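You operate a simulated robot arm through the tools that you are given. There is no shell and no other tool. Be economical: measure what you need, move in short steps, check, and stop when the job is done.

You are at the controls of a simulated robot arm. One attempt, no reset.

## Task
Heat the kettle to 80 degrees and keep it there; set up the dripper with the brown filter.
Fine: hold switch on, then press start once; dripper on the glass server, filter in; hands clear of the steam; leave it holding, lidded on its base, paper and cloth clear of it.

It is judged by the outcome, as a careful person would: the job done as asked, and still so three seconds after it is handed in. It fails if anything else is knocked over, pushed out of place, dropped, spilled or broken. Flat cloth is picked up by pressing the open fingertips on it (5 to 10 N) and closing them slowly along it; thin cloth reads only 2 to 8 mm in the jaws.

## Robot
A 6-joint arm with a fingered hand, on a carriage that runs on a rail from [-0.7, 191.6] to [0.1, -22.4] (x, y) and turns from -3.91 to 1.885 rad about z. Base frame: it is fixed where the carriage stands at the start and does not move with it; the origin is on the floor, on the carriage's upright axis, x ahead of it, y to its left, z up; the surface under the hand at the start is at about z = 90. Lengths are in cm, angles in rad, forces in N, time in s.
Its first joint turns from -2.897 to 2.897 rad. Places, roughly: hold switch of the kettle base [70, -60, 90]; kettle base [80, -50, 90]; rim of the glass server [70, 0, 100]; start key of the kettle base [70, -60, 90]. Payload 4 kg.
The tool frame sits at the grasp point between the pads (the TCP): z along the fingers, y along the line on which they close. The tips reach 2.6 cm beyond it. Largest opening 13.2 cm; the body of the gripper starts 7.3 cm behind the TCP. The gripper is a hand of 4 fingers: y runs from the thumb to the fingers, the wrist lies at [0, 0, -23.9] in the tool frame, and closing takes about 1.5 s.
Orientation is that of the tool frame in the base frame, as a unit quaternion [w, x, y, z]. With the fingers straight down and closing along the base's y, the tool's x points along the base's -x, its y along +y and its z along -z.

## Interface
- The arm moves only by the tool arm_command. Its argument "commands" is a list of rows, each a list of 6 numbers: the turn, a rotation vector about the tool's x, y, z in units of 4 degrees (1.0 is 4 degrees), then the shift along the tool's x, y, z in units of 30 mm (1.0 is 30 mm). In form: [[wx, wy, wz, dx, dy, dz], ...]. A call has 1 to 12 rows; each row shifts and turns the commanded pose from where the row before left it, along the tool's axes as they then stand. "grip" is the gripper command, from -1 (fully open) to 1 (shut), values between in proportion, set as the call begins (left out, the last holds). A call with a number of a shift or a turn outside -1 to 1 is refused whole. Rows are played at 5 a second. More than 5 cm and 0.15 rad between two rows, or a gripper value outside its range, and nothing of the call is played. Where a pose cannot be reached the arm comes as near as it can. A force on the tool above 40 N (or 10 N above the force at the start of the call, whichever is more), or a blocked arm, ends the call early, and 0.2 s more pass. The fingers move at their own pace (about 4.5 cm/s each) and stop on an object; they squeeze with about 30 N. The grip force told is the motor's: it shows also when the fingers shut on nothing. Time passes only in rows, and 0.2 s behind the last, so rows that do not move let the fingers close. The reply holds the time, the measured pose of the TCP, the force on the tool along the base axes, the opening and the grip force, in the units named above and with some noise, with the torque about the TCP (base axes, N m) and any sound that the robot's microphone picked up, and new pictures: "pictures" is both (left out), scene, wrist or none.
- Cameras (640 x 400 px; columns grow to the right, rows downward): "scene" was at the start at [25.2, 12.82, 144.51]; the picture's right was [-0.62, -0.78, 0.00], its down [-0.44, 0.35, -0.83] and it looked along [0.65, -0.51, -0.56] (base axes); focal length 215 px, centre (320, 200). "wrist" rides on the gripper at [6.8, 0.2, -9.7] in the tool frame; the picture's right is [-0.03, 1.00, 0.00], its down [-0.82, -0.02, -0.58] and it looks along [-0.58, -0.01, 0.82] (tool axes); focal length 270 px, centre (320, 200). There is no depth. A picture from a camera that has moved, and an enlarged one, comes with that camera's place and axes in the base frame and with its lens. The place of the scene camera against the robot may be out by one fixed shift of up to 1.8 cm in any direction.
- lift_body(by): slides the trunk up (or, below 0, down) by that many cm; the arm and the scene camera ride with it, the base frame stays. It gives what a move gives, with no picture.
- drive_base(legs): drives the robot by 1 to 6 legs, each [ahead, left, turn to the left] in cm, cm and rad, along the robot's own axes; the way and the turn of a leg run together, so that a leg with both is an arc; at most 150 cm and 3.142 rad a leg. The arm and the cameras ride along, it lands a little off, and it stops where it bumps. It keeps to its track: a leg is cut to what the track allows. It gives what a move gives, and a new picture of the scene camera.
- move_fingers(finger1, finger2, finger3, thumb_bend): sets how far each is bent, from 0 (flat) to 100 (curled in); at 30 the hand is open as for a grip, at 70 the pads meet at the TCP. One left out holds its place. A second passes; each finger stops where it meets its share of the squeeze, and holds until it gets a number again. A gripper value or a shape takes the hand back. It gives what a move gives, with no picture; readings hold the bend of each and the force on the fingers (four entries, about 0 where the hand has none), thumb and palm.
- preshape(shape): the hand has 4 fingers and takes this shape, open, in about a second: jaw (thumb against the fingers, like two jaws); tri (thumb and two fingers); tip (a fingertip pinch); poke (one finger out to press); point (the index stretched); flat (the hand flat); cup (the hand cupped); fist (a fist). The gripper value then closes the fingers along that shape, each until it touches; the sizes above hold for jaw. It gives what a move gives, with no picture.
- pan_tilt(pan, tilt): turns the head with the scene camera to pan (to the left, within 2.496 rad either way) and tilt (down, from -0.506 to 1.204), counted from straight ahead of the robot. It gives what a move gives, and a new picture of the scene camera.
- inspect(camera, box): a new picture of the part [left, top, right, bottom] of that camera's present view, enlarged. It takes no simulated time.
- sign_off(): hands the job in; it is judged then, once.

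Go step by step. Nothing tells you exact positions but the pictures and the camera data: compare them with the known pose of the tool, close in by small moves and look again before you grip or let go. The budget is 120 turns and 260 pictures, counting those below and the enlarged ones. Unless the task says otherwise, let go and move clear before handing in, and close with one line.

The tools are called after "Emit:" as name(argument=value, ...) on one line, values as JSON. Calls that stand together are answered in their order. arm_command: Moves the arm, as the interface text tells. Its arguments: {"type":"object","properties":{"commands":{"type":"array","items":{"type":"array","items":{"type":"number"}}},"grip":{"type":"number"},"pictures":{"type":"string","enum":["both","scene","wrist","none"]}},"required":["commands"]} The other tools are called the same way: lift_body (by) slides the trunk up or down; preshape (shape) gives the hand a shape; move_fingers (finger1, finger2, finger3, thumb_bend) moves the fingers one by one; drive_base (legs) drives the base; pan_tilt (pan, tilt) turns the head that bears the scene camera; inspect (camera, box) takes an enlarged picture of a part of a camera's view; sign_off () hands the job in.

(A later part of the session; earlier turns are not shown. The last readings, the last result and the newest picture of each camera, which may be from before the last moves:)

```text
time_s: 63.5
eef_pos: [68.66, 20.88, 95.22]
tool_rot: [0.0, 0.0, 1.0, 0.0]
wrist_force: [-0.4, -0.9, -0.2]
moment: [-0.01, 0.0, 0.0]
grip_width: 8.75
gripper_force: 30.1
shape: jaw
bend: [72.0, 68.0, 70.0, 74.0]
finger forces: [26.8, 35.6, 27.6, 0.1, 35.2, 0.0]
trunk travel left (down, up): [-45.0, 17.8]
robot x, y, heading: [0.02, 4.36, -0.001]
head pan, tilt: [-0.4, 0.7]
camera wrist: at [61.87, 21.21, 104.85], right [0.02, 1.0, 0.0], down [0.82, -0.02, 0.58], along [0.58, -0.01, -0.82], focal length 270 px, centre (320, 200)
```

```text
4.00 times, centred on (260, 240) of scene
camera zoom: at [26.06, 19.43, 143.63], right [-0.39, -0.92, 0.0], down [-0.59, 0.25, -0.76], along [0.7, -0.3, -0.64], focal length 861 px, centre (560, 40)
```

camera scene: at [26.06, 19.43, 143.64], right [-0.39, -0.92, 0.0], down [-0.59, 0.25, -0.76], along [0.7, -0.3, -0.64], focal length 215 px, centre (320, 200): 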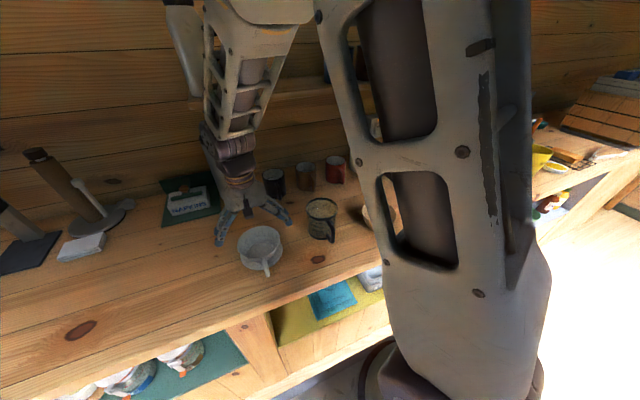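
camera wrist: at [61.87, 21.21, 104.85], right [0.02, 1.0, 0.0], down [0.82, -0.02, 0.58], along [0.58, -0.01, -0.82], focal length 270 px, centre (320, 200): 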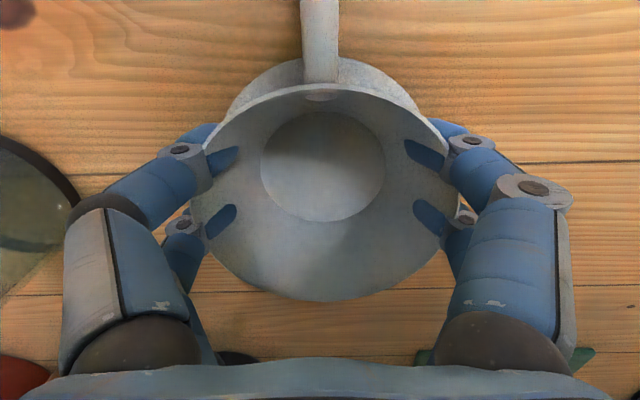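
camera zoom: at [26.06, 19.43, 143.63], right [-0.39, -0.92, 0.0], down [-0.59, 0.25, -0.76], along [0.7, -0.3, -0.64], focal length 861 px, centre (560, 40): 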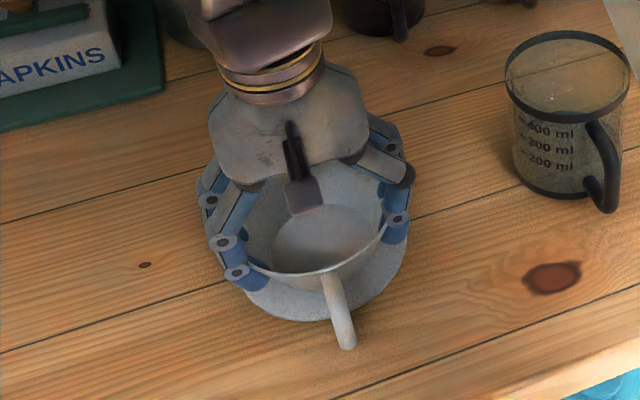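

Gripped at 8.75 cm width with 30 N. Lift slightly to test.

Emit:
arm_command(commands=[[0, 0, 0, 0, 0, -0.3], [0, 0, 0, 0, 0, -0.4], [0, 0, 0, 0, 0, -0.5], [0, 0, 0, 0, 0, 0]], pictures="wrist")

Emit:
inspect(camera="scene", box=[210, 190, 310, 290])

```text
time_s: 64.5
eef_pos: [68.77, 21.05, 98.71]
tool_rot: [0.0, 0.0, 1.0, 0.0]
wrist_force: [0.2, -0.1, -0.4]
moment: [0.0, 0.01, 0.01]
grip_width: 8.73
gripper_force: 29.7
shape: jaw
bend: [72.0, 68.0, 70.0, 74.0]
finger forces: [27.0, 35.7, 27.7, 0.0, 35.4, 0.0]
trunk travel left (down, up): [-45.0, 17.8]
robot x, y, heading: [0.41, 4.42, -0.002]
head pan, tilt: [-0.4, 0.7]
camera wrist: at [61.89, 21.21, 108.56], right [0.02, 1.0, 0.0], down [0.82, -0.02, 0.58], along [0.58, -0.01, -0.82], focal length 270 px, centre (320, 200)
```

wrist: 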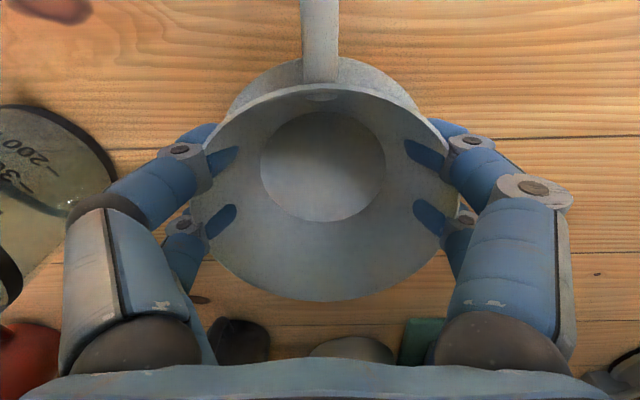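

```text
4.00 times, centred on (260, 240) of scene
camera zoom: at [26.07, 19.43, 143.63], right [-0.39, -0.92, 0.0], down [-0.59, 0.25, -0.76], along [0.7, -0.3, -0.64], focal length 861 px, centre (560, 40)
```

zoom: 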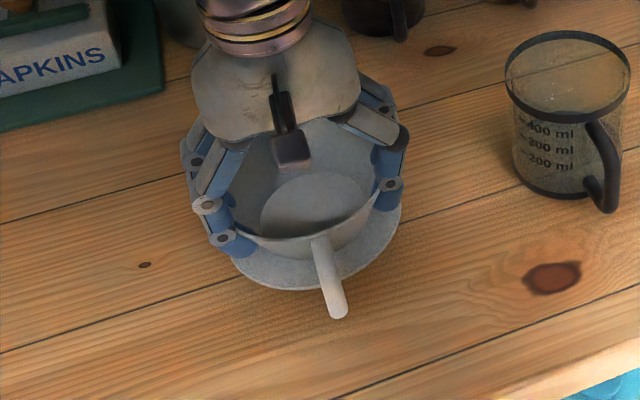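

The dripper is held level. I raise it and move part way toward the server, then re-measure the server rim.

Emit:
arm_command(commands=[[0, 0, 0, 0, 0, -0.8], [0, 0, 0, 0, 0, -0.8], [0, 0, 0, 0, 0, -0.8], [0, 0, 0, 0, 0, -0.8], [0, 0, 0, 0, 0, -0.8], [0, 0, 0, 0, 0, -0.8], [0, 0, 0, -0.3, -0.6, 0], [0, 0, 0, -0.3, -0.6, 0], [0, 0, 0, 0, -0.6, 0], [0, 0, 0, 0, 0, 0]])

Emit:
inspect(camera="wrist", box=[60, 0, 300, 150])

```text
time_s: 66.8
eef_pos: [70.46, 15.53, 113.07]
tool_rot: [0.0, -0.001, 1.0, 0.0]
wrist_force: [0.2, 0.1, -1.8]
moment: [-0.01, 0.02, -0.02]
grip_width: 8.74
gripper_force: 30.6
shape: jaw
bend: [72.0, 68.0, 70.0, 74.0]
finger forces: [27.3, 36.3, 28.1, 0.0, 35.9, 0.0]
trunk travel left (down, up): [-45.0, 17.8]
robot x, y, heading: [-0.01, 4.56, -0.009]
head pan, tilt: [-0.4, 0.7]
camera scene: at [26.06, 19.43, 143.63], right [-0.39, -0.92, 0.0], down [-0.59, 0.25, -0.76], along [0.7, -0.3, -0.64], focal length 215 px, centre (320, 200)
camera wrist: at [63.61, 15.69, 122.91], right [0.02, 1.0, 0.0], down [0.82, -0.02, 0.58], along [0.58, -0.01, -0.82], focal length 270 px, centre (320, 200)
```

scene: 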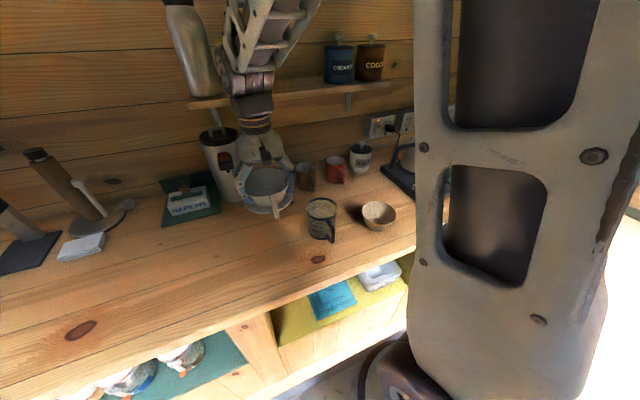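
wrist: 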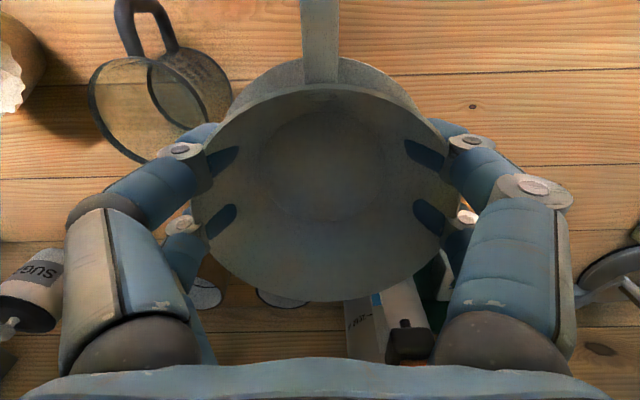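

```text
2.67 times, centred on (180, 75) of wrist
camera zoom: at [63.61, 15.69, 122.91], right [0.02, 1.0, 0.0], down [0.82, -0.02, 0.58], along [0.58, -0.01, -0.82], focal length 721 px, centre (693, 533)
```

zoom: 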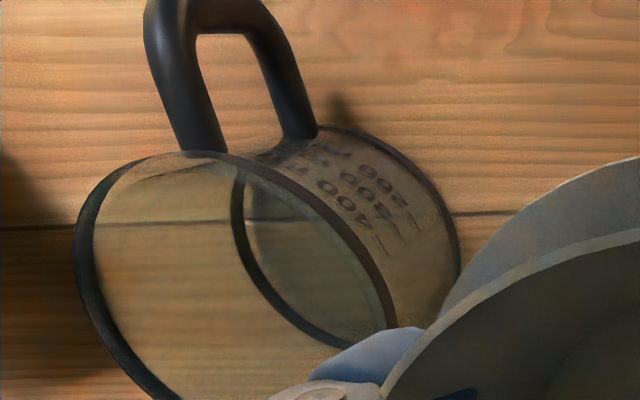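

Server rim is at about (70.4, 1.0, 99.2). I carry the dripper over it at safe height and look.

Emit:
arm_command(commands=[[0, 0, 0, 0, -0.7, 0], [0, 0, 0, 0, -0.7, 0], [0, 0, 0, 0, -0.7, 0], [0, 0, 0, 0, -0.7, 0], [0, 0, 0, 0, -0.7, 0], [0, 0, 0, 0, -0.7, 0], [0, 0, 0, 0, -0.65, 0], [0, 0, 0, 0, 0, 0]])

Emit:
inspect(camera="scene", box=[250, 140, 400, 260])

```text
time_s: 68.5
eef_pos: [70.47, 1.09, 113.05]
tool_rot: [0.0, -0.001, 1.0, 0.001]
wrist_force: [-0.8, 0.4, -1.5]
moment: [0.0, -0.02, -0.01]
grip_width: 8.75
gripper_force: 30.6
shape: jaw
bend: [72.0, 68.0, 70.0, 74.0]
finger forces: [27.4, 36.3, 28.2, 0.1, 35.9, 0.0]
trunk travel left (down, up): [-45.0, 17.8]
robot x, y, heading: [-0.11, 4.41, 0.001]
head pan, tilt: [-0.4, 0.7]
camera scene: at [26.06, 19.43, 143.63], right [-0.39, -0.92, 0.0], down [-0.59, 0.25, -0.76], along [0.7, -0.3, -0.64], focal length 215 px, centre (320, 200)
camera wrist: at [63.71, 1.32, 122.83], right [0.02, 1.0, 0.0], down [0.82, -0.02, 0.58], along [0.58, -0.01, -0.82], focal length 270 px, centre (320, 200)
```

scene: 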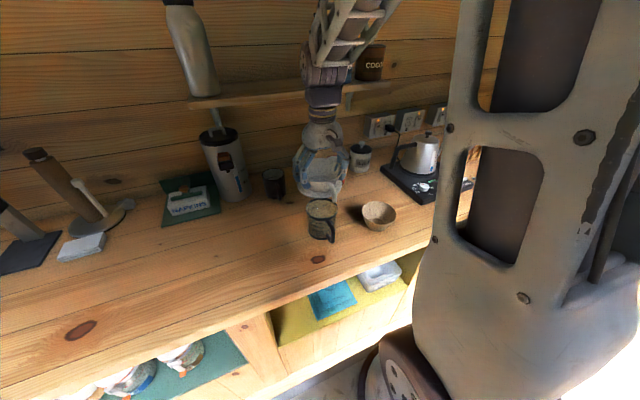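
wrist: 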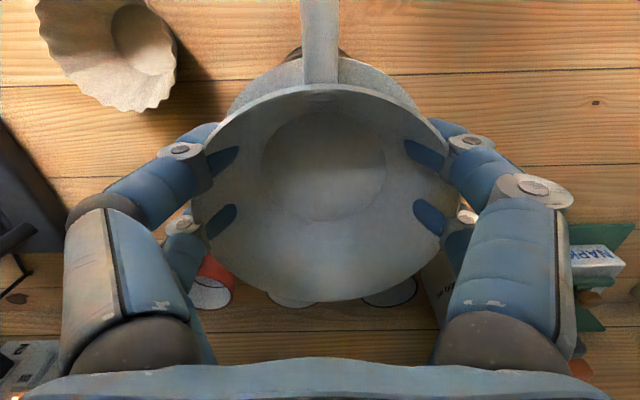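

```text
3.33 times, centred on (325, 200) of scene
camera zoom: at [26.06, 19.43, 143.63], right [-0.39, -0.92, 0.0], down [-0.59, 0.25, -0.76], along [0.7, -0.3, -0.64], focal length 717 px, centre (303, 200)
```

zoom: 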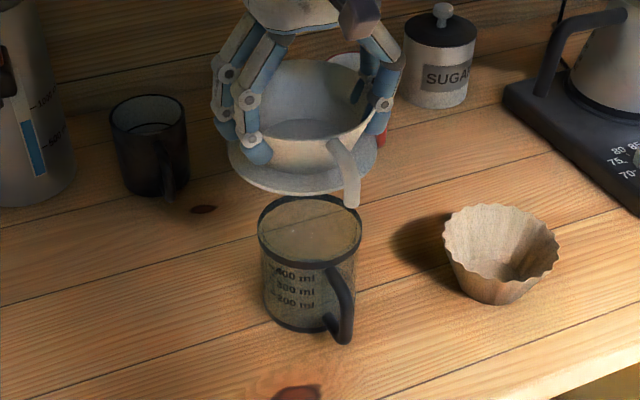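

Columns suggest shifting the dripper about 0.5 cm toward -y. I do so and lower to ~2 cm above the rim, then check.

Emit:
arm_command(commands=[[0, 0, 0, 0, -0.17, 0.5], [0, 0, 0, 0, 0, 0.6], [0, 0, 0, 0, 0, 0.6], [0, 0, 0, 0, 0, 0.4], [0, 0, 0, 0, 0, 0]], pictures="none")

Emit:
inspect(camera="scene", box=[280, 160, 370, 250])

Emit:
inspect(camera="wrist", box=[200, 0, 460, 180])

```text
time_s: 69.8
eef_pos: [70.55, 0.59, 106.74]
tool_rot: [0.001, 0.0, 1.0, 0.0]
wrist_force: [0.1, -0.8, -0.9]
moment: [0.0, 0.01, 0.01]
grip_width: 8.72
gripper_force: 30.5
shape: jaw
bend: [72.0, 68.0, 70.0, 74.0]
finger forces: [27.5, 36.4, 28.3, 0.0, 36.0, 0.0]
trunk travel left (down, up): [-45.0, 17.8]
robot x, y, heading: [0.06, 3.81, 0.004]
head pan, tilt: [-0.4, 0.7]
```

```text
4.44 times, centred on (325, 205) of scene
camera zoom: at [26.06, 19.43, 143.63], right [-0.39, -0.92, 0.0], down [-0.59, 0.25, -0.76], along [0.7, -0.3, -0.64], focal length 956 px, centre (298, 178)
```

zoom: 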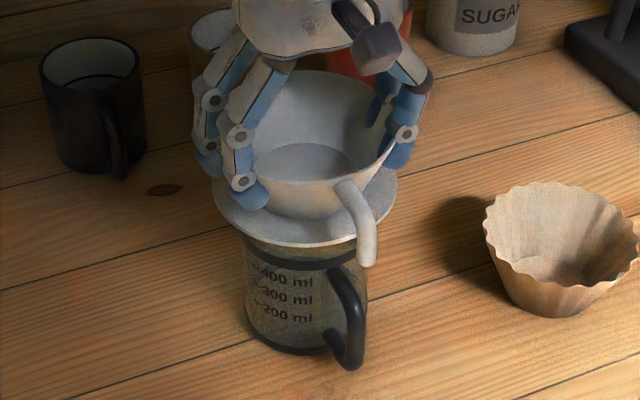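

```text
2.22 times, centred on (330, 90) of wrist
camera zoom: at [63.69, 0.76, 116.58], right [0.02, 1.0, 0.0], down [0.82, -0.02, 0.58], along [0.58, -0.01, -0.82], focal length 601 px, centre (298, 444)
```

zoom: 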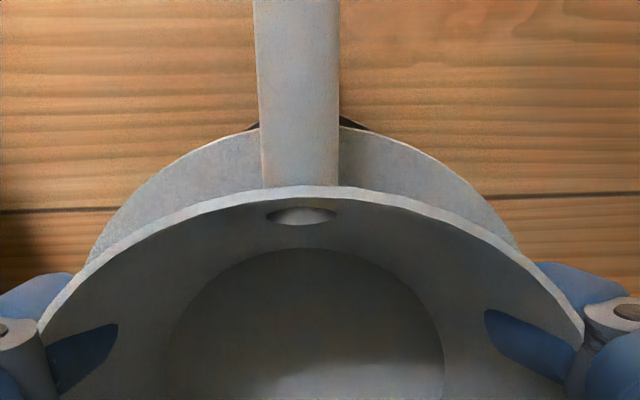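

Well aligned. I lower gently until the flange rests on the rim.

Emit:
arm_command(commands=[[0, 0, 0, 0, 0, 0.3], [0, 0, 0, 0, 0, 0.2], [0, 0, 0, 0, 0, 0.1], [0, 0, 0, 0, 0, 0.06], [0, 0, 0, 0, 0, 0.06], [0, 0, 0, 0, 0, 0]], pictures="none")

Emit:
inspect(camera="scene", box=[280, 160, 370, 250])

```text
time_s: 71.2
eef_pos: [70.52, 0.5, 104.74]
tool_rot: [0.001, 0.0, 1.0, -0.001]
wrist_force: [-0.3, 1.1, 24.9]
moment: [0.49, -0.01, 0.01]
grip_width: 8.69
gripper_force: 30.5
shape: jaw
bend: [72.0, 68.0, 70.0, 75.0]
finger forces: [27.2, 35.0, 27.3, 0.1, 36.4, 0.0]
trunk travel left (down, up): [-45.0, 17.8]
robot x, y, heading: [-0.2, 4.62, 0.0]
head pan, tilt: [-0.4, 0.7]
```

```text
4.44 times, centred on (325, 205) of scene
camera zoom: at [25.97, 19.44, 143.66], right [-0.39, -0.92, 0.0], down [-0.59, 0.25, -0.77], along [0.71, -0.3, -0.64], focal length 956 px, centre (298, 178)
```

zoom: 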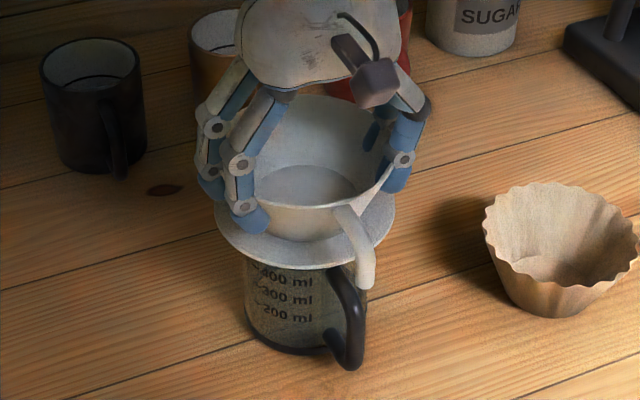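

It's resting on the rim. I relieve the load, open the fingers evenly, and widen them before rising.

Emit:
arm_command(commands=[[0, 0, 0, 0, 0, -0.06], [0, 0, 0, 0, 0, 0]], pictures="none")

Emit:
arm_command(commands=[[0, 0, 0, 0, 0, 0], [0, 0, 0, 0, 0, 0], [0, 0, 0, 0, 0, 0], [0, 0, 0, 0, 0, 0]], pictures="none", grip=-0.7)

Emit:
move_fingers(finger1=18, finger2=18, finger3=18, thumb_bend=18)

Emit:
arm_command(commands=[[0, 0, 0, 0, 0, 0]])

Emit:
inspect(camera="scene", box=[280, 160, 370, 250])

```text
time_s: 71.8
eef_pos: [70.54, 0.59, 104.79]
tool_rot: [0.0, 0.0, 1.0, 0.0]
wrist_force: [1.0, 0.4, 8.8]
moment: [0.37, -0.07, 0.01]
grip_width: 8.7
gripper_force: 30.4
shape: jaw
bend: [72.0, 68.0, 70.0, 75.0]
finger forces: [28.5, 37.0, 28.9, 0.0, 37.6, 0.1]
trunk travel left (down, up): [-45.0, 17.8]
robot x, y, heading: [-0.05, 4.34, -0.002]
head pan, tilt: [-0.4, 0.7]
```

```text
time_s: 72.8
eef_pos: [70.49, 0.67, 104.72]
tool_rot: [0.0, 0.0, 1.0, 0.0]
wrist_force: [0.1, -0.4, 0.3]
moment: [-0.01, -0.02, -0.02]
grip_width: 11.17
gripper_force: 0.0
shape: jaw
bend: [54.0, 54.0, 54.0, 38.0]
finger forces: [0.0, 0.0, 0.1, 0.0, 0.0, 0.0]
trunk travel left (down, up): [-45.0, 17.8]
robot x, y, heading: [-0.04, 4.59, -0.002]
head pan, tilt: [-0.4, 0.7]
```

```text
time_s: 73.8
eef_pos: [70.49, 0.5, 104.84]
tool_rot: [0.0, 0.0, 1.0, 0.001]
wrist_force: [-0.6, -0.5, -0.6]
moment: [0.03, 0.02, -0.01]
grip_width: 15.73
gripper_force: 0.1
shape: fingers
bend: [18.0, 18.0, 18.0, 18.0]
finger forces: [0.0, 0.1, 0.1, 0.0, 0.0, 0.0]
trunk travel left (down, up): [-45.0, 17.8]
robot x, y, heading: [-0.03, 4.49, 0.004]
head pan, tilt: [-0.4, 0.7]
```

```text
time_s: 74.2
eef_pos: [70.5, 0.54, 104.63]
tool_rot: [0.0, 0.0, 1.0, 0.0]
wrist_force: [-0.7, -0.6, 0.0]
moment: [0.02, 0.01, 0.01]
grip_width: 15.74
gripper_force: 0.1
shape: fingers
bend: [18.0, 18.0, 18.0, 18.0]
finger forces: [0.0, 0.0, 0.0, 0.0, 0.0, 0.0]
trunk travel left (down, up): [-45.0, 17.8]
robot x, y, heading: [-0.11, 4.5, 0.0]
head pan, tilt: [-0.4, 0.7]
camera scene: at [26.06, 19.43, 143.63], right [-0.39, -0.92, 0.0], down [-0.59, 0.25, -0.76], along [0.7, -0.3, -0.64], focal length 215 px, centre (320, 200)
camera wrist: at [63.68, 0.72, 114.61], right [0.02, 1.0, 0.0], down [0.82, -0.02, 0.58], along [0.58, -0.01, -0.82], focal length 270 px, centre (320, 200)
```

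scene: 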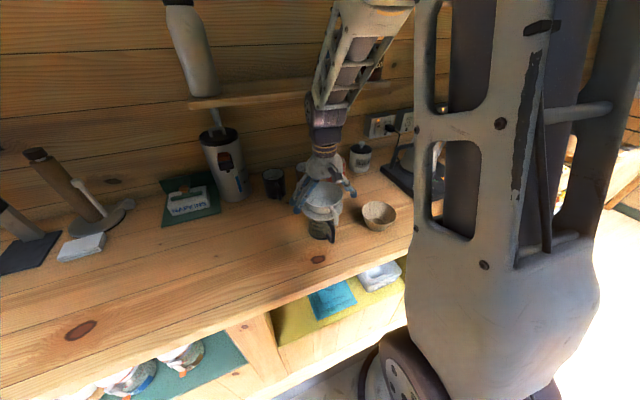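
wrist: 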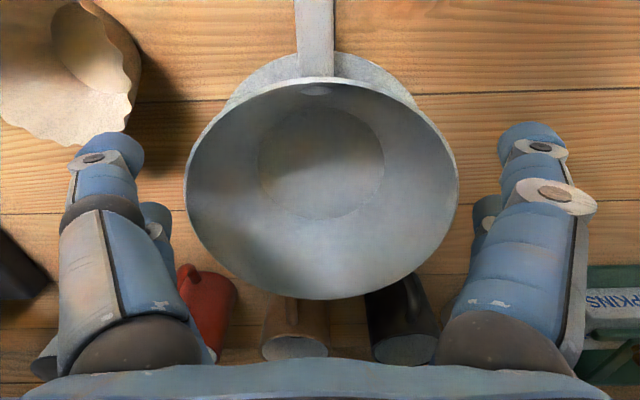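

```text
4.44 times, centred on (325, 205) of scene
camera zoom: at [26.06, 19.43, 143.63], right [-0.39, -0.92, 0.0], down [-0.59, 0.25, -0.76], along [0.7, -0.3, -0.64], focal length 956 px, centre (298, 178)
```

zoom: 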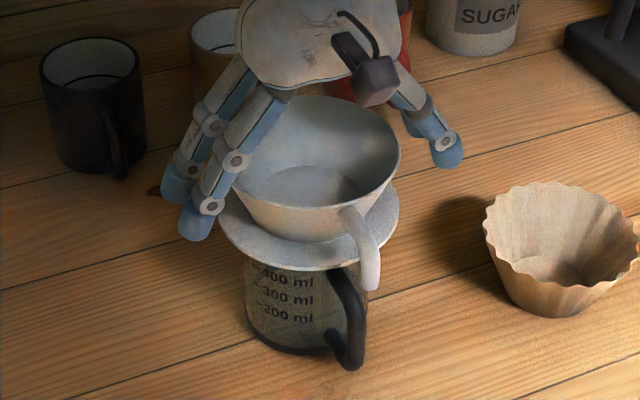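

The dripper sits level on the server. I rise clear and move over the filter for a close look.

Emit:
arm_command(commands=[[0, 0, 0, 0, 0, -0.6], [0, 0, 0, 0, 0, -0.9], [0, 0, 0, 0, 0, -0.9], [0, 0, 0, 0, 0, -0.9], [0, 0, 0, 0, 0, -0.9], [0, 0, 0, 0.4, -0.9, 0], [0, 0, 0, 0.4, -0.9, 0], [0, 0, 0, 0.4, -0.9, 0], [0, 0, 0, 0.4, -0.9, 0], [0, 0, 0, 0, -0.9, 0], [0, 0, 0, 0, -0.9, 0], [0, 0, 0, 0, -0.2, 0]])

Emit:
inspect(camera="scene", box=[290, 150, 450, 260])

Emit:
inspect(camera="wrist", box=[200, 0, 440, 180])

```text
time_s: 76.8
eef_pos: [65.75, -16.08, 117.52]
tool_rot: [0.0, -0.001, 1.0, 0.001]
wrist_force: [-0.2, 0.6, 0.7]
moment: [-0.01, -0.02, 0.04]
grip_width: 15.78
gripper_force: 0.0
shape: fingers
bend: [18.0, 18.0, 18.0, 18.0]
finger forces: [0.1, 0.1, 0.0, 0.0, 0.1, 0.1]
trunk travel left (down, up): [-45.0, 17.8]
robot x, y, heading: [0.14, 4.22, -0.002]
head pan, tilt: [-0.4, 0.7]
camera scene: at [26.06, 19.43, 143.63], right [-0.39, -0.92, 0.0], down [-0.59, 0.25, -0.76], along [0.7, -0.3, -0.64], focal length 215 px, centre (320, 200)
camera wrist: at [58.89, -16.03, 127.22], right [0.02, 1.0, 0.0], down [0.82, -0.02, 0.58], along [0.58, -0.01, -0.82], focal length 270 px, centre (320, 200)
```

scene: 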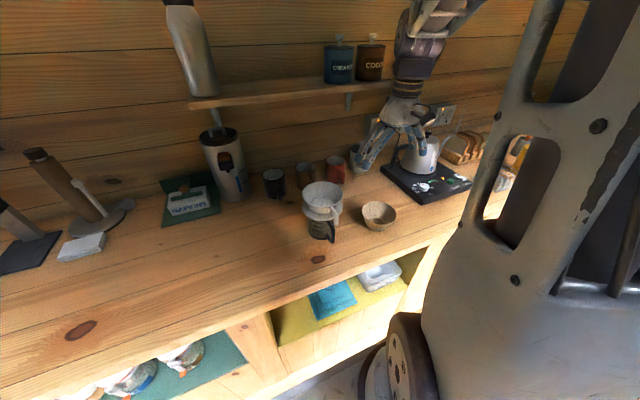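
wrist: 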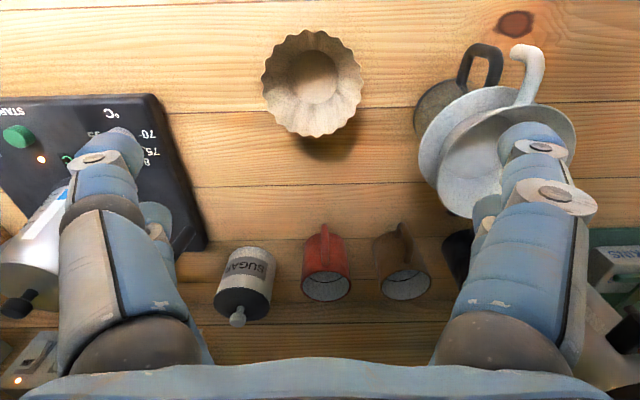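

```text
3.64 times, centred on (370, 205) of scene
camera zoom: at [26.06, 19.43, 143.63], right [-0.39, -0.92, 0.0], down [-0.59, 0.25, -0.76], along [0.7, -0.3, -0.64], focal length 782 px, centre (138, 182)
```

zoom: 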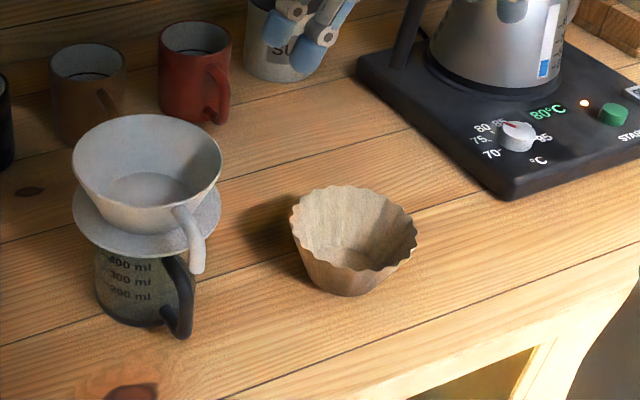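

```text
2.22 times, centred on (320, 90) of wrist
camera zoom: at [58.89, -16.03, 127.22], right [0.02, 1.0, 0.0], down [0.82, -0.02, 0.58], along [0.58, -0.01, -0.82], focal length 601 px, centre (320, 444)
```

zoom: 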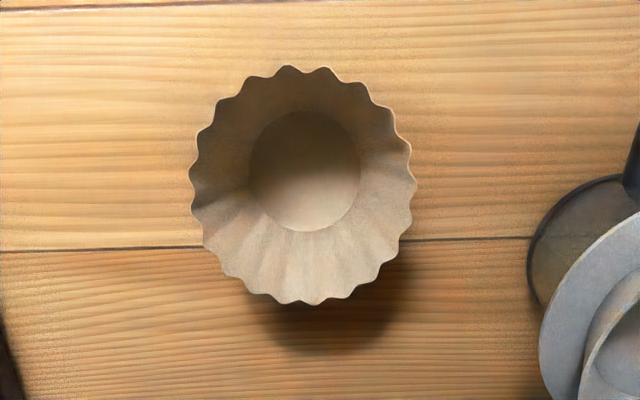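

The kettle shows 80 °C and is holding. The filter is at about (65.7, -16.9), rim at z≈95.5 and 11 cm wide; I lower the open fingers around its top edge.

Emit:
arm_command(commands=[[0, 0, 0, 0, -0.28, 0.8], [0, 0, 0, 0, 0, 0.9], [0, 0, 0, 0, 0, 0.9], [0, 0, 0, 0, 0, 0.9], [0, 0, 0, 0, 0, 0.9], [0, 0, 0, 0, 0, 0.9], [0, 0, 0, 0, 0, 0.8], [0, 0, 0, 0, 0, 0]], pictures="wrist")

Emit:
inspect(camera="scene", box=[330, 150, 430, 250])

```text
time_s: 78.5
eef_pos: [65.81, -17.38, 99.17]
tool_rot: [0.0, -0.001, 1.0, 0.001]
wrist_force: [-0.3, 0.4, 0.6]
moment: [-0.01, 0.0, 0.01]
grip_width: 15.75
gripper_force: 0.1
shape: fingers
bend: [18.0, 18.0, 18.0, 18.0]
finger forces: [0.0, 0.1, 0.0, 0.0, 0.0, 0.0]
trunk travel left (down, up): [-45.0, 17.8]
robot x, y, heading: [0.17, 4.17, -0.0]
head pan, tilt: [-0.4, 0.7]
camera wrist: at [58.93, -16.99, 108.93], right [0.02, 1.0, 0.0], down [0.82, -0.02, 0.58], along [0.58, -0.01, -0.82], focal length 270 px, centre (320, 200)
```

wrist: 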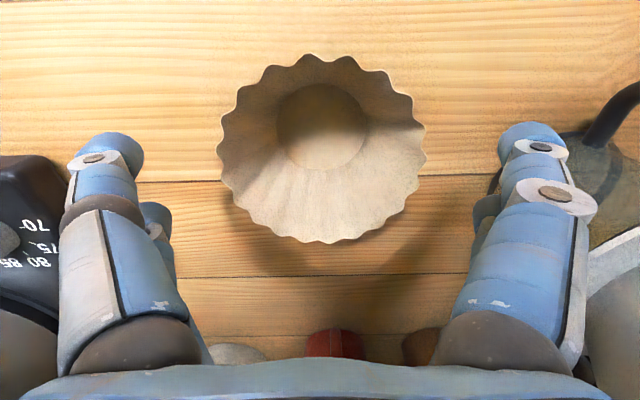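

```text
4.00 times, centred on (380, 200) of scene
camera zoom: at [26.05, 19.43, 143.64], right [-0.39, -0.92, 0.0], down [-0.59, 0.25, -0.76], along [0.7, -0.3, -0.64], focal length 861 px, centre (80, 200)
```

zoom: 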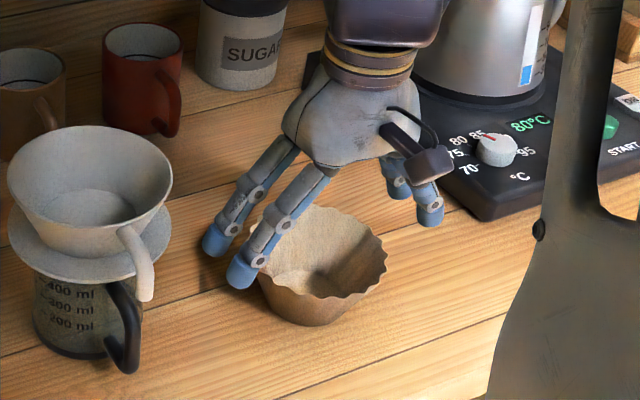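

The filter's centre is about (65.1, -17.0). I correct, lower to 96.4 and bring the fingers in gradually.

Emit:
arm_command(commands=[[0, 0, 0, 0.2, 0.05, 0.3], [0, 0, 0, 0, 0, 0.4], [0, 0, 0, 0, 0, 0.22], [0, 0, 0, 0, 0, 0]], pictures="none")

Emit:
arm_command(commands=[[0, 0, 0, 0, 0, 0], [0, 0, 0, 0, 0, 0], [0, 0, 0, 0, 0, 0], [0, 0, 0, 0, 0, 0]], pictures="wrist", grip=-0.75)

Emit:
inspect(camera="scene", box=[340, 160, 420, 240])

```text
time_s: 79.5
eef_pos: [65.31, -16.97, 96.47]
tool_rot: [0.001, 0.001, 1.0, 0.0]
wrist_force: [0.2, 0.3, -0.9]
moment: [0.01, 0.01, -0.01]
grip_width: 15.77
gripper_force: 0.1
shape: fingers
bend: [18.0, 18.0, 18.0, 18.0]
finger forces: [0.0, 0.0, 0.1, 0.0, 0.1, 0.0]
trunk travel left (down, up): [-45.0, 17.8]
robot x, y, heading: [0.06, 4.07, -0.0]
head pan, tilt: [-0.4, 0.7]
```

```text
time_s: 80.5
eef_pos: [65.2, -17.12, 96.39]
tool_rot: [-0.001, -0.001, 1.0, 0.0]
wrist_force: [0.0, 1.0, 0.2]
moment: [0.02, 0.0, 0.06]
grip_width: 11.59
gripper_force: 0.1
shape: jaw
bend: [51.0, 51.0, 51.0, 35.0]
finger forces: [0.0, 0.0, 0.0, 0.1, 0.0, 0.0]
trunk travel left (down, up): [-45.0, 17.8]
robot x, y, heading: [0.28, 4.47, 0.002]
head pan, tilt: [-0.4, 0.7]
camera wrist: at [58.36, -16.77, 106.18], right [0.02, 1.0, 0.0], down [0.82, -0.02, 0.58], along [0.58, -0.01, -0.82], focal length 270 px, centre (320, 200)
```

wrist: 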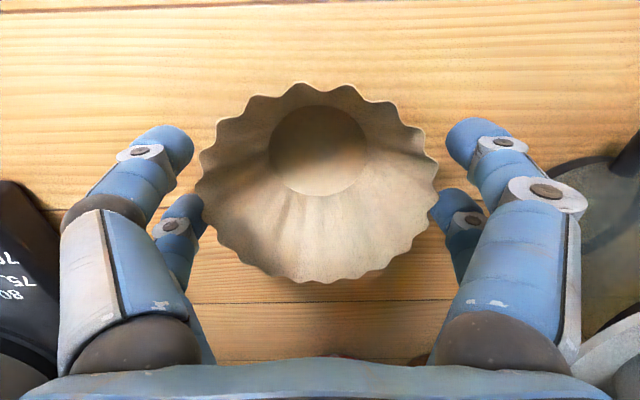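

```text
5.00 times, centred on (380, 200) of scene
camera zoom: at [26.06, 19.43, 143.63], right [-0.39, -0.92, 0.0], down [-0.59, 0.25, -0.76], along [0.7, -0.3, -0.64], focal length 1076 px, centre (20, 200)
```

zoom: 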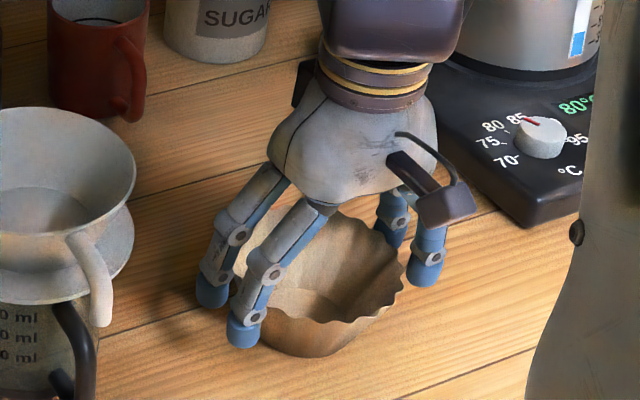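

Centred on the filter. I raise 4 mm so only the tips hold it, then close in small steps.

Emit:
arm_command(commands=[[0, 0, 0, 0, 0, -0.13], [0, 0, 0, 0, 0, 0], [0, 0, 0, 0, 0, 0]], pictures="none", grip=-0.6)

Emit:
arm_command(commands=[[0, 0, 0, 0, 0, 0], [0, 0, 0, 0, 0, 0], [0, 0, 0, 0, 0, 0]], pictures="none", grip=-0.5)

Emit:
arm_command(commands=[[0, 0, 0, 0, 0, 0], [0, 0, 0, 0, 0, 0], [0, 0, 0, 0, 0, 0]], pictures="wrist", grip=-0.42)

```text
time_s: 81.3
eef_pos: [65.14, -16.91, 96.74]
tool_rot: [0.0, 0.001, 1.0, 0.0]
wrist_force: [-0.2, 0.8, 0.1]
moment: [-0.01, -0.03, -0.04]
grip_width: 10.58
gripper_force: 0.1
shape: jaw
bend: [59.0, 59.0, 59.0, 44.0]
finger forces: [0.0, 0.1, 0.0, 0.1, 0.0, 0.0]
trunk travel left (down, up): [-45.0, 17.8]
robot x, y, heading: [0.07, 4.42, -0.003]
head pan, tilt: [-0.4, 0.7]
```

```text
time_s: 82.2
eef_pos: [65.2, -16.99, 96.77]
tool_rot: [0.0, 0.0, 1.0, 0.0]
wrist_force: [0.3, -0.2, -0.2]
moment: [0.0, -0.02, -0.03]
grip_width: 9.95
gripper_force: 0.1
shape: jaw
bend: [63.0, 63.0, 63.0, 51.0]
finger forces: [0.0, 0.0, 0.1, 0.1, 0.0, 0.1]
trunk travel left (down, up): [-45.0, 17.8]
robot x, y, heading: [0.11, 4.37, 0.0]
head pan, tilt: [-0.4, 0.7]
```

```text
time_s: 83.0
eef_pos: [65.24, -16.91, 96.78]
tool_rot: [0.0, 0.0, 1.0, -0.001]
wrist_force: [-0.1, -0.1, -0.5]
moment: [0.0, -0.02, -0.01]
grip_width: 9.44
gripper_force: 0.0
shape: jaw
bend: [66.0, 66.0, 66.0, 56.0]
finger forces: [0.1, 0.7, 0.6, 0.0, 0.0, 0.0]
trunk travel left (down, up): [-45.0, 17.8]
robot x, y, heading: [0.11, 4.49, -0.0]
head pan, tilt: [-0.4, 0.7]
camera wrist: at [58.37, -16.75, 106.55], right [0.02, 1.0, 0.0], down [0.82, -0.02, 0.58], along [0.58, -0.01, -0.82], focal length 270 px, centre (320, 200)
```

wrist: 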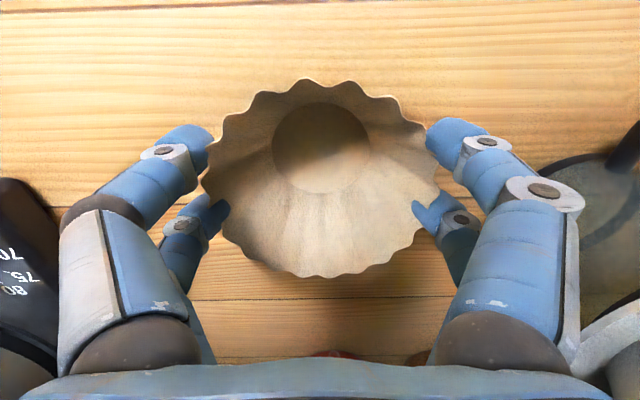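

First light contact. I close a little further.

Emit:
arm_command(commands=[[0, 0, 0, 0, 0, 0], [0, 0, 0, 0, 0, 0], [0, 0, 0, 0, 0, 0]], pictures="none", grip=-0.37)

Emit:
arm_command(commands=[[0, 0, 0, 0, 0, 0], [0, 0, 0, 0, 0, 0], [0, 0, 0, 0, 0, 0]], pictures="wrist", grip=-0.33)

```text
time_s: 83.8
eef_pos: [65.25, -16.85, 96.72]
tool_rot: [-0.001, 0.0, 1.0, 0.0]
wrist_force: [-0.1, -0.6, -0.7]
moment: [0.01, 0.02, 0.01]
grip_width: 9.19
gripper_force: 0.0
shape: jaw
bend: [68.0, 67.0, 67.0, 60.0]
finger forces: [0.0, 1.3, 1.2, 0.0, 0.0, 0.0]
trunk travel left (down, up): [-45.0, 17.8]
robot x, y, heading: [0.09, 4.72, 0.003]
head pan, tilt: [-0.4, 0.7]
```

```text
time_s: 84.5
eef_pos: [65.24, -16.99, 96.72]
tool_rot: [-0.001, 0.001, 1.0, 0.0]
wrist_force: [0.0, -1.0, -0.5]
moment: [0.0, 0.01, 0.02]
grip_width: 8.95
gripper_force: 0.1
shape: jaw
bend: [69.0, 67.0, 67.0, 62.0]
finger forces: [0.0, 1.7, 1.7, 0.1, 0.0, 0.0]
trunk travel left (down, up): [-45.0, 17.8]
robot x, y, heading: [-0.17, 4.7, -0.005]
head pan, tilt: [-0.4, 0.7]
camera wrist: at [58.37, -16.75, 106.55], right [0.02, 1.0, 0.0], down [0.82, -0.02, 0.58], along [0.58, -0.01, -0.82], focal length 270 px, centre (320, 200)
```

wrist: 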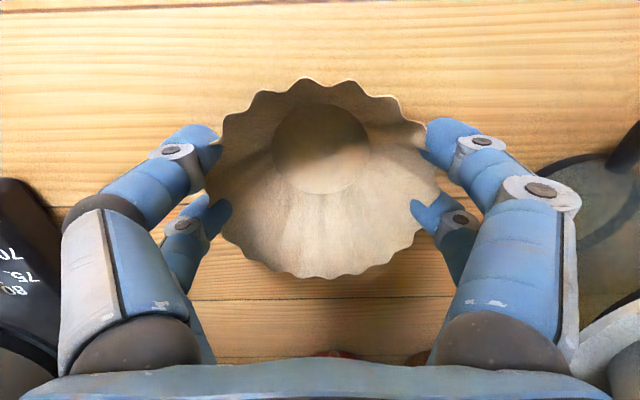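

Only the rear pair touches so far; I open slightly, shift the hand 3 mm forward and close again.

Emit:
arm_command(commands=[[0, 0, 0, 0, 0, 0], [0, 0, 0, 0, 0, 0], [0, 0, 0, -0.1, 0, 0], [0, 0, 0, 0, 0, 0]], pictures="none", grip=-0.5)

Emit:
arm_command(commands=[[0, 0, 0, 0, 0, 0], [0, 0, 0, 0, 0, 0], [0, 0, 0, 0, 0, 0], [0, 0, 0, 0, 0, 0]], pictures="none", grip=-0.3)

Emit:
arm_command(commands=[[0, 0, 0, 0, 0, 0], [0, 0, 0, 0, 0, 0], [0, 0, 0, 0, 0, 0]], pictures="wrist", grip=-0.24)

```text
time_s: 85.5
eef_pos: [65.43, -16.91, 96.71]
tool_rot: [0.0, -0.001, 1.0, 0.0]
wrist_force: [1.0, 0.0, -0.1]
moment: [-0.02, 0.02, 0.02]
grip_width: 9.9
gripper_force: 0.0
shape: jaw
bend: [64.0, 64.0, 64.0, 51.0]
finger forces: [0.0, 0.0, 0.0, 0.0, 0.0, 0.0]
trunk travel left (down, up): [-45.0, 17.8]
robot x, y, heading: [0.16, 4.43, -0.001]
head pan, tilt: [-0.4, 0.7]
```

```text
time_s: 86.5
eef_pos: [65.55, -16.93, 96.64]
tool_rot: [0.0, 0.0, 1.0, 0.0]
wrist_force: [-0.6, -0.1, 0.6]
moment: [-0.01, 0.01, 0.03]
grip_width: 8.38
gripper_force: 30.0
shape: jaw
bend: [71.0, 70.0, 71.0, 74.0]
finger forces: [26.4, 28.4, 24.0, 0.1, 29.4, 0.0]
trunk travel left (down, up): [-45.0, 17.8]
robot x, y, heading: [-0.04, 4.49, 0.002]
head pan, tilt: [-0.4, 0.7]
```

```text
time_s: 87.3
eef_pos: [65.51, -16.88, 96.74]
tool_rot: [0.0, 0.0, 1.0, 0.0]
wrist_force: [0.5, 0.5, 0.4]
moment: [0.04, 0.02, 0.02]
grip_width: 8.43
gripper_force: 30.1
shape: jaw
bend: [71.0, 70.0, 71.0, 74.0]
finger forces: [26.5, 29.1, 24.8, 0.0, 28.2, 0.0]
trunk travel left (down, up): [-45.0, 17.8]
robot x, y, heading: [-0.11, 4.86, 0.003]
head pan, tilt: [-0.4, 0.7]
camera wrist: at [58.7, -16.74, 106.52], right [0.02, 1.0, 0.0], down [0.82, -0.02, 0.58], along [0.58, -0.01, -0.82], focal length 270 px, centre (320, 200)
```

wrist: 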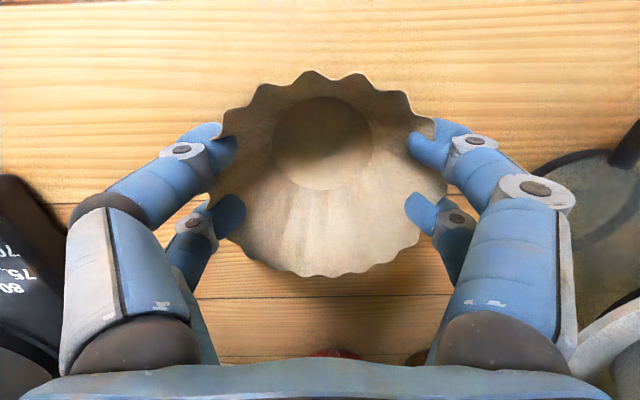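

Filter is held (rigid, shape unchanged). Lift.

Emit:
arm_command(commands=[[0, 0, 0, 0, 0, -0.3], [0, 0, 0, 0, 0, -0.5], [0, 0, 0, 0, 0, -0.8], [0, 0, 0, 0, 0, 0]], pictures="wrist")

Emit:
inspect(camera="scene", box=[330, 140, 430, 240])

```text
time_s: 88.3
eef_pos: [65.6, -16.98, 101.39]
tool_rot: [0.0, 0.0, 1.0, 0.0]
wrist_force: [-0.1, -0.9, -0.5]
moment: [0.01, 0.02, 0.02]
grip_width: 8.37
gripper_force: 29.7
shape: jaw
bend: [71.0, 70.0, 71.0, 74.0]
finger forces: [26.6, 28.8, 24.9, 0.0, 28.2, 0.1]
trunk travel left (down, up): [-45.0, 17.8]
robot x, y, heading: [-0.06, 4.38, 0.004]
head pan, tilt: [-0.4, 0.7]
camera wrist: at [58.73, -16.85, 111.27], right [0.02, 1.0, 0.0], down [0.82, -0.02, 0.58], along [0.58, -0.01, -0.82], focal length 270 px, centre (320, 200)
```

wrist: 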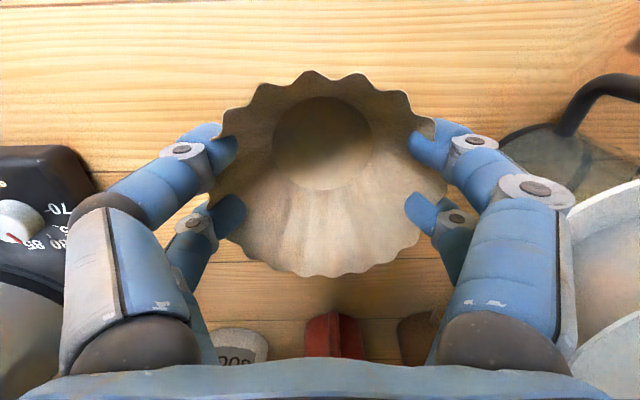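

```text
4.00 times, centred on (380, 190) of scene
camera zoom: at [26.07, 19.43, 143.63], right [-0.39, -0.92, 0.0], down [-0.59, 0.25, -0.76], along [0.7, -0.3, -0.64], focal length 861 px, centre (80, 240)
```

zoom: 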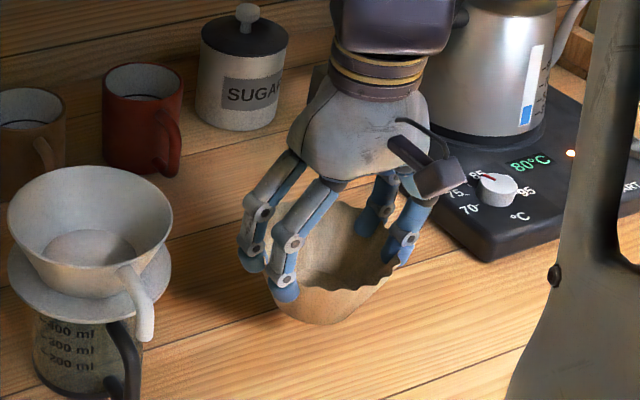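

Held well. I raise it and carry it over the dripper (target TCP ≈ (70.4, 0.3)).

Emit:
arm_command(commands=[[0, 0, 0, 0, 0, -0.8], [0, 0, 0, 0, 0, -0.8], [0, 0, 0, 0, 0, -0.8], [0, 0, 0, 0, 0, -0.8], [0, 0, 0, 0, 0, -0.8], [0, 0, 0, 0, 0, -0.8], [0, 0, 0, -0.4, 0.95, 0], [0, 0, 0, -0.4, 0.95, 0], [0, 0, 0, -0.4, 0.95, 0], [0, 0, 0, -0.4, 0.95, 0], [0, 0, 0, 0, 0.95, 0], [0, 0, 0, 0, 0.97, 0]], pictures="none")

Emit:
arm_command(commands=[[0, 0, 0, 0, 0, 0]])

Emit:
inspect(camera="scene", box=[270, 130, 390, 250])

```text
time_s: 91.0
eef_pos: [70.18, 0.14, 115.89]
tool_rot: [0.0, 0.0, 1.0, 0.0]
wrist_force: [0.3, 0.0, 0.9]
moment: [0.05, 0.01, -0.01]
grip_width: 8.36
gripper_force: 30.1
shape: jaw
bend: [71.0, 70.0, 71.0, 75.0]
finger forces: [27.0, 29.0, 25.4, 0.0, 28.2, 0.1]
trunk travel left (down, up): [-45.0, 17.8]
robot x, y, heading: [-0.27, 4.55, 0.002]
head pan, tilt: [-0.4, 0.7]
```

```text
time_s: 91.3
eef_pos: [70.23, 0.25, 115.84]
tool_rot: [0.001, 0.001, 1.0, 0.0]
wrist_force: [-1.1, -0.3, -0.4]
moment: [0.01, 0.03, 0.02]
grip_width: 8.4
gripper_force: 29.5
shape: jaw
bend: [71.0, 70.0, 71.0, 75.0]
finger forces: [26.9, 28.8, 25.4, 0.1, 28.1, 0.0]
trunk travel left (down, up): [-45.0, 17.8]
robot x, y, heading: [0.2, 4.3, -0.002]
head pan, tilt: [-0.4, 0.7]
camera scene: at [26.06, 19.43, 143.63], right [-0.39, -0.92, 0.0], down [-0.59, 0.25, -0.76], along [0.7, -0.3, -0.64], focal length 215 px, centre (320, 200)
camera wrist: at [63.35, 0.36, 125.65], right [0.02, 1.0, 0.0], down [0.82, -0.02, 0.58], along [0.58, -0.01, -0.82], focal length 270 px, centre (320, 200)
```

scene: 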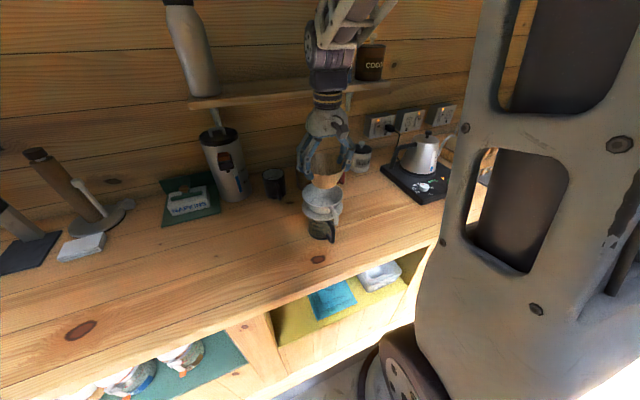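
wrist: 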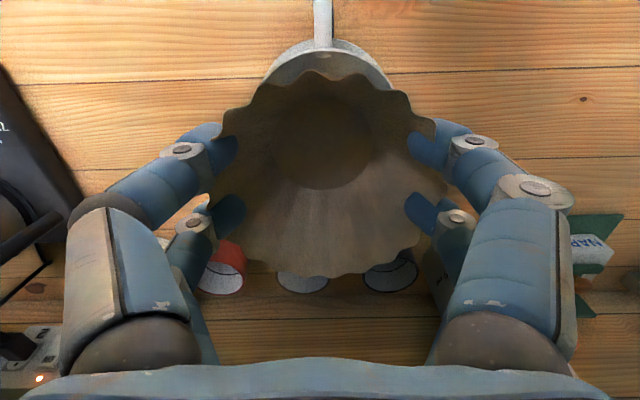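

```text
3.33 times, centred on (330, 190) of scene
camera zoom: at [26.06, 19.43, 143.63], right [-0.39, -0.92, 0.0], down [-0.59, 0.25, -0.76], along [0.7, -0.3, -0.64], focal length 717 px, centre (287, 233)
```

zoom: 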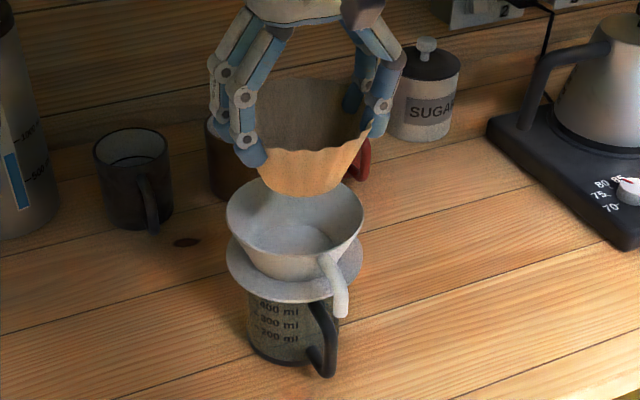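

Lower to just above the dripper's rim and check alignment again.

Emit:
arm_command(commands=[[0, 0, 0, 0, 0.05, 0.5], [0, 0, 0, 0, 0, 0.5], [0, 0, 0, 0, 0, 0]], pictures="wrist")

Emit:
inspect(camera="scene", box=[290, 150, 370, 230])

Emit:
inspect(camera="wrist", box=[200, 0, 460, 160])

```text
time_s: 92.2
eef_pos: [70.26, 0.33, 113.04]
tool_rot: [0.0, 0.0, 1.0, 0.0]
wrist_force: [-0.6, -0.6, -0.1]
moment: [-0.02, 0.02, -0.01]
grip_width: 8.39
gripper_force: 29.8
shape: jaw
bend: [71.0, 70.0, 71.0, 75.0]
finger forces: [26.9, 28.9, 25.4, 0.1, 28.1, 0.1]
trunk travel left (down, up): [-45.0, 17.8]
robot x, y, heading: [-0.07, 4.51, -0.002]
head pan, tilt: [-0.4, 0.7]
camera wrist: at [63.44, 0.53, 122.79], right [0.02, 1.0, 0.0], down [0.82, -0.02, 0.58], along [0.58, -0.01, -0.82], focal length 270 px, centre (320, 200)
```

wrist: 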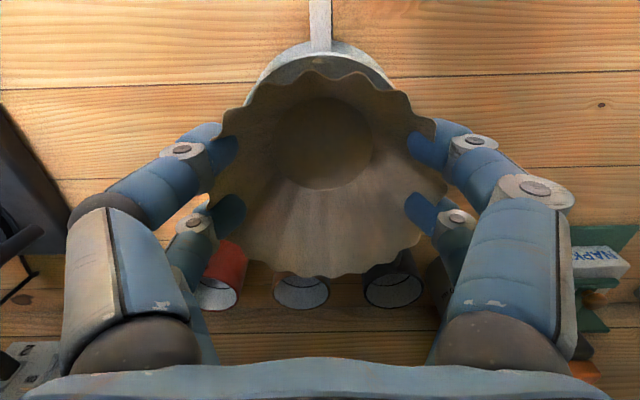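

```text
5.00 times, centred on (330, 190) of scene
camera zoom: at [26.06, 19.43, 143.63], right [-0.39, -0.92, 0.0], down [-0.59, 0.25, -0.76], along [0.7, -0.3, -0.64], focal length 1076 px, centre (270, 250)
```

zoom: 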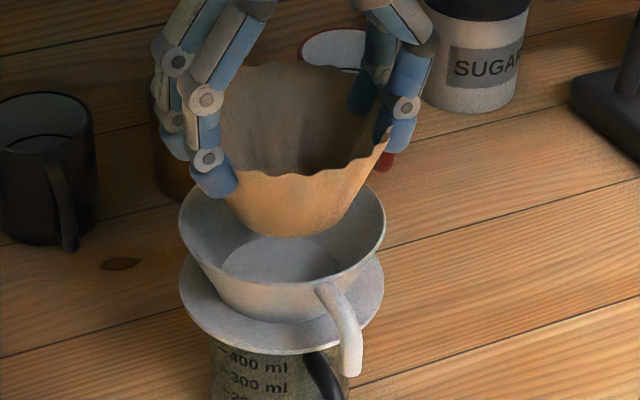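

```text
2.46 times, centred on (330, 80) of wrist
camera zoom: at [63.44, 0.53, 122.79], right [0.02, 1.0, 0.0], down [0.82, -0.02, 0.58], along [0.58, -0.01, -0.82], focal length 665 px, centre (295, 495)
```

zoom: 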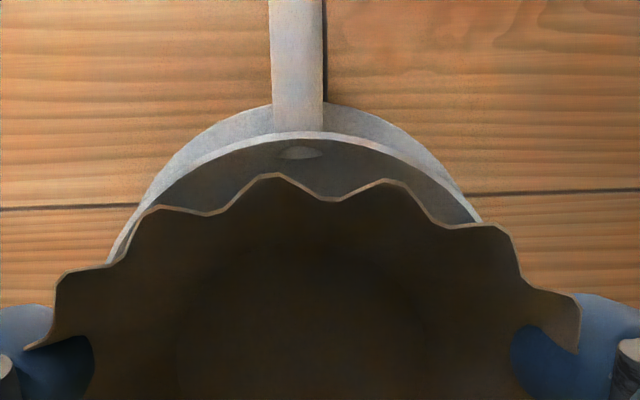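

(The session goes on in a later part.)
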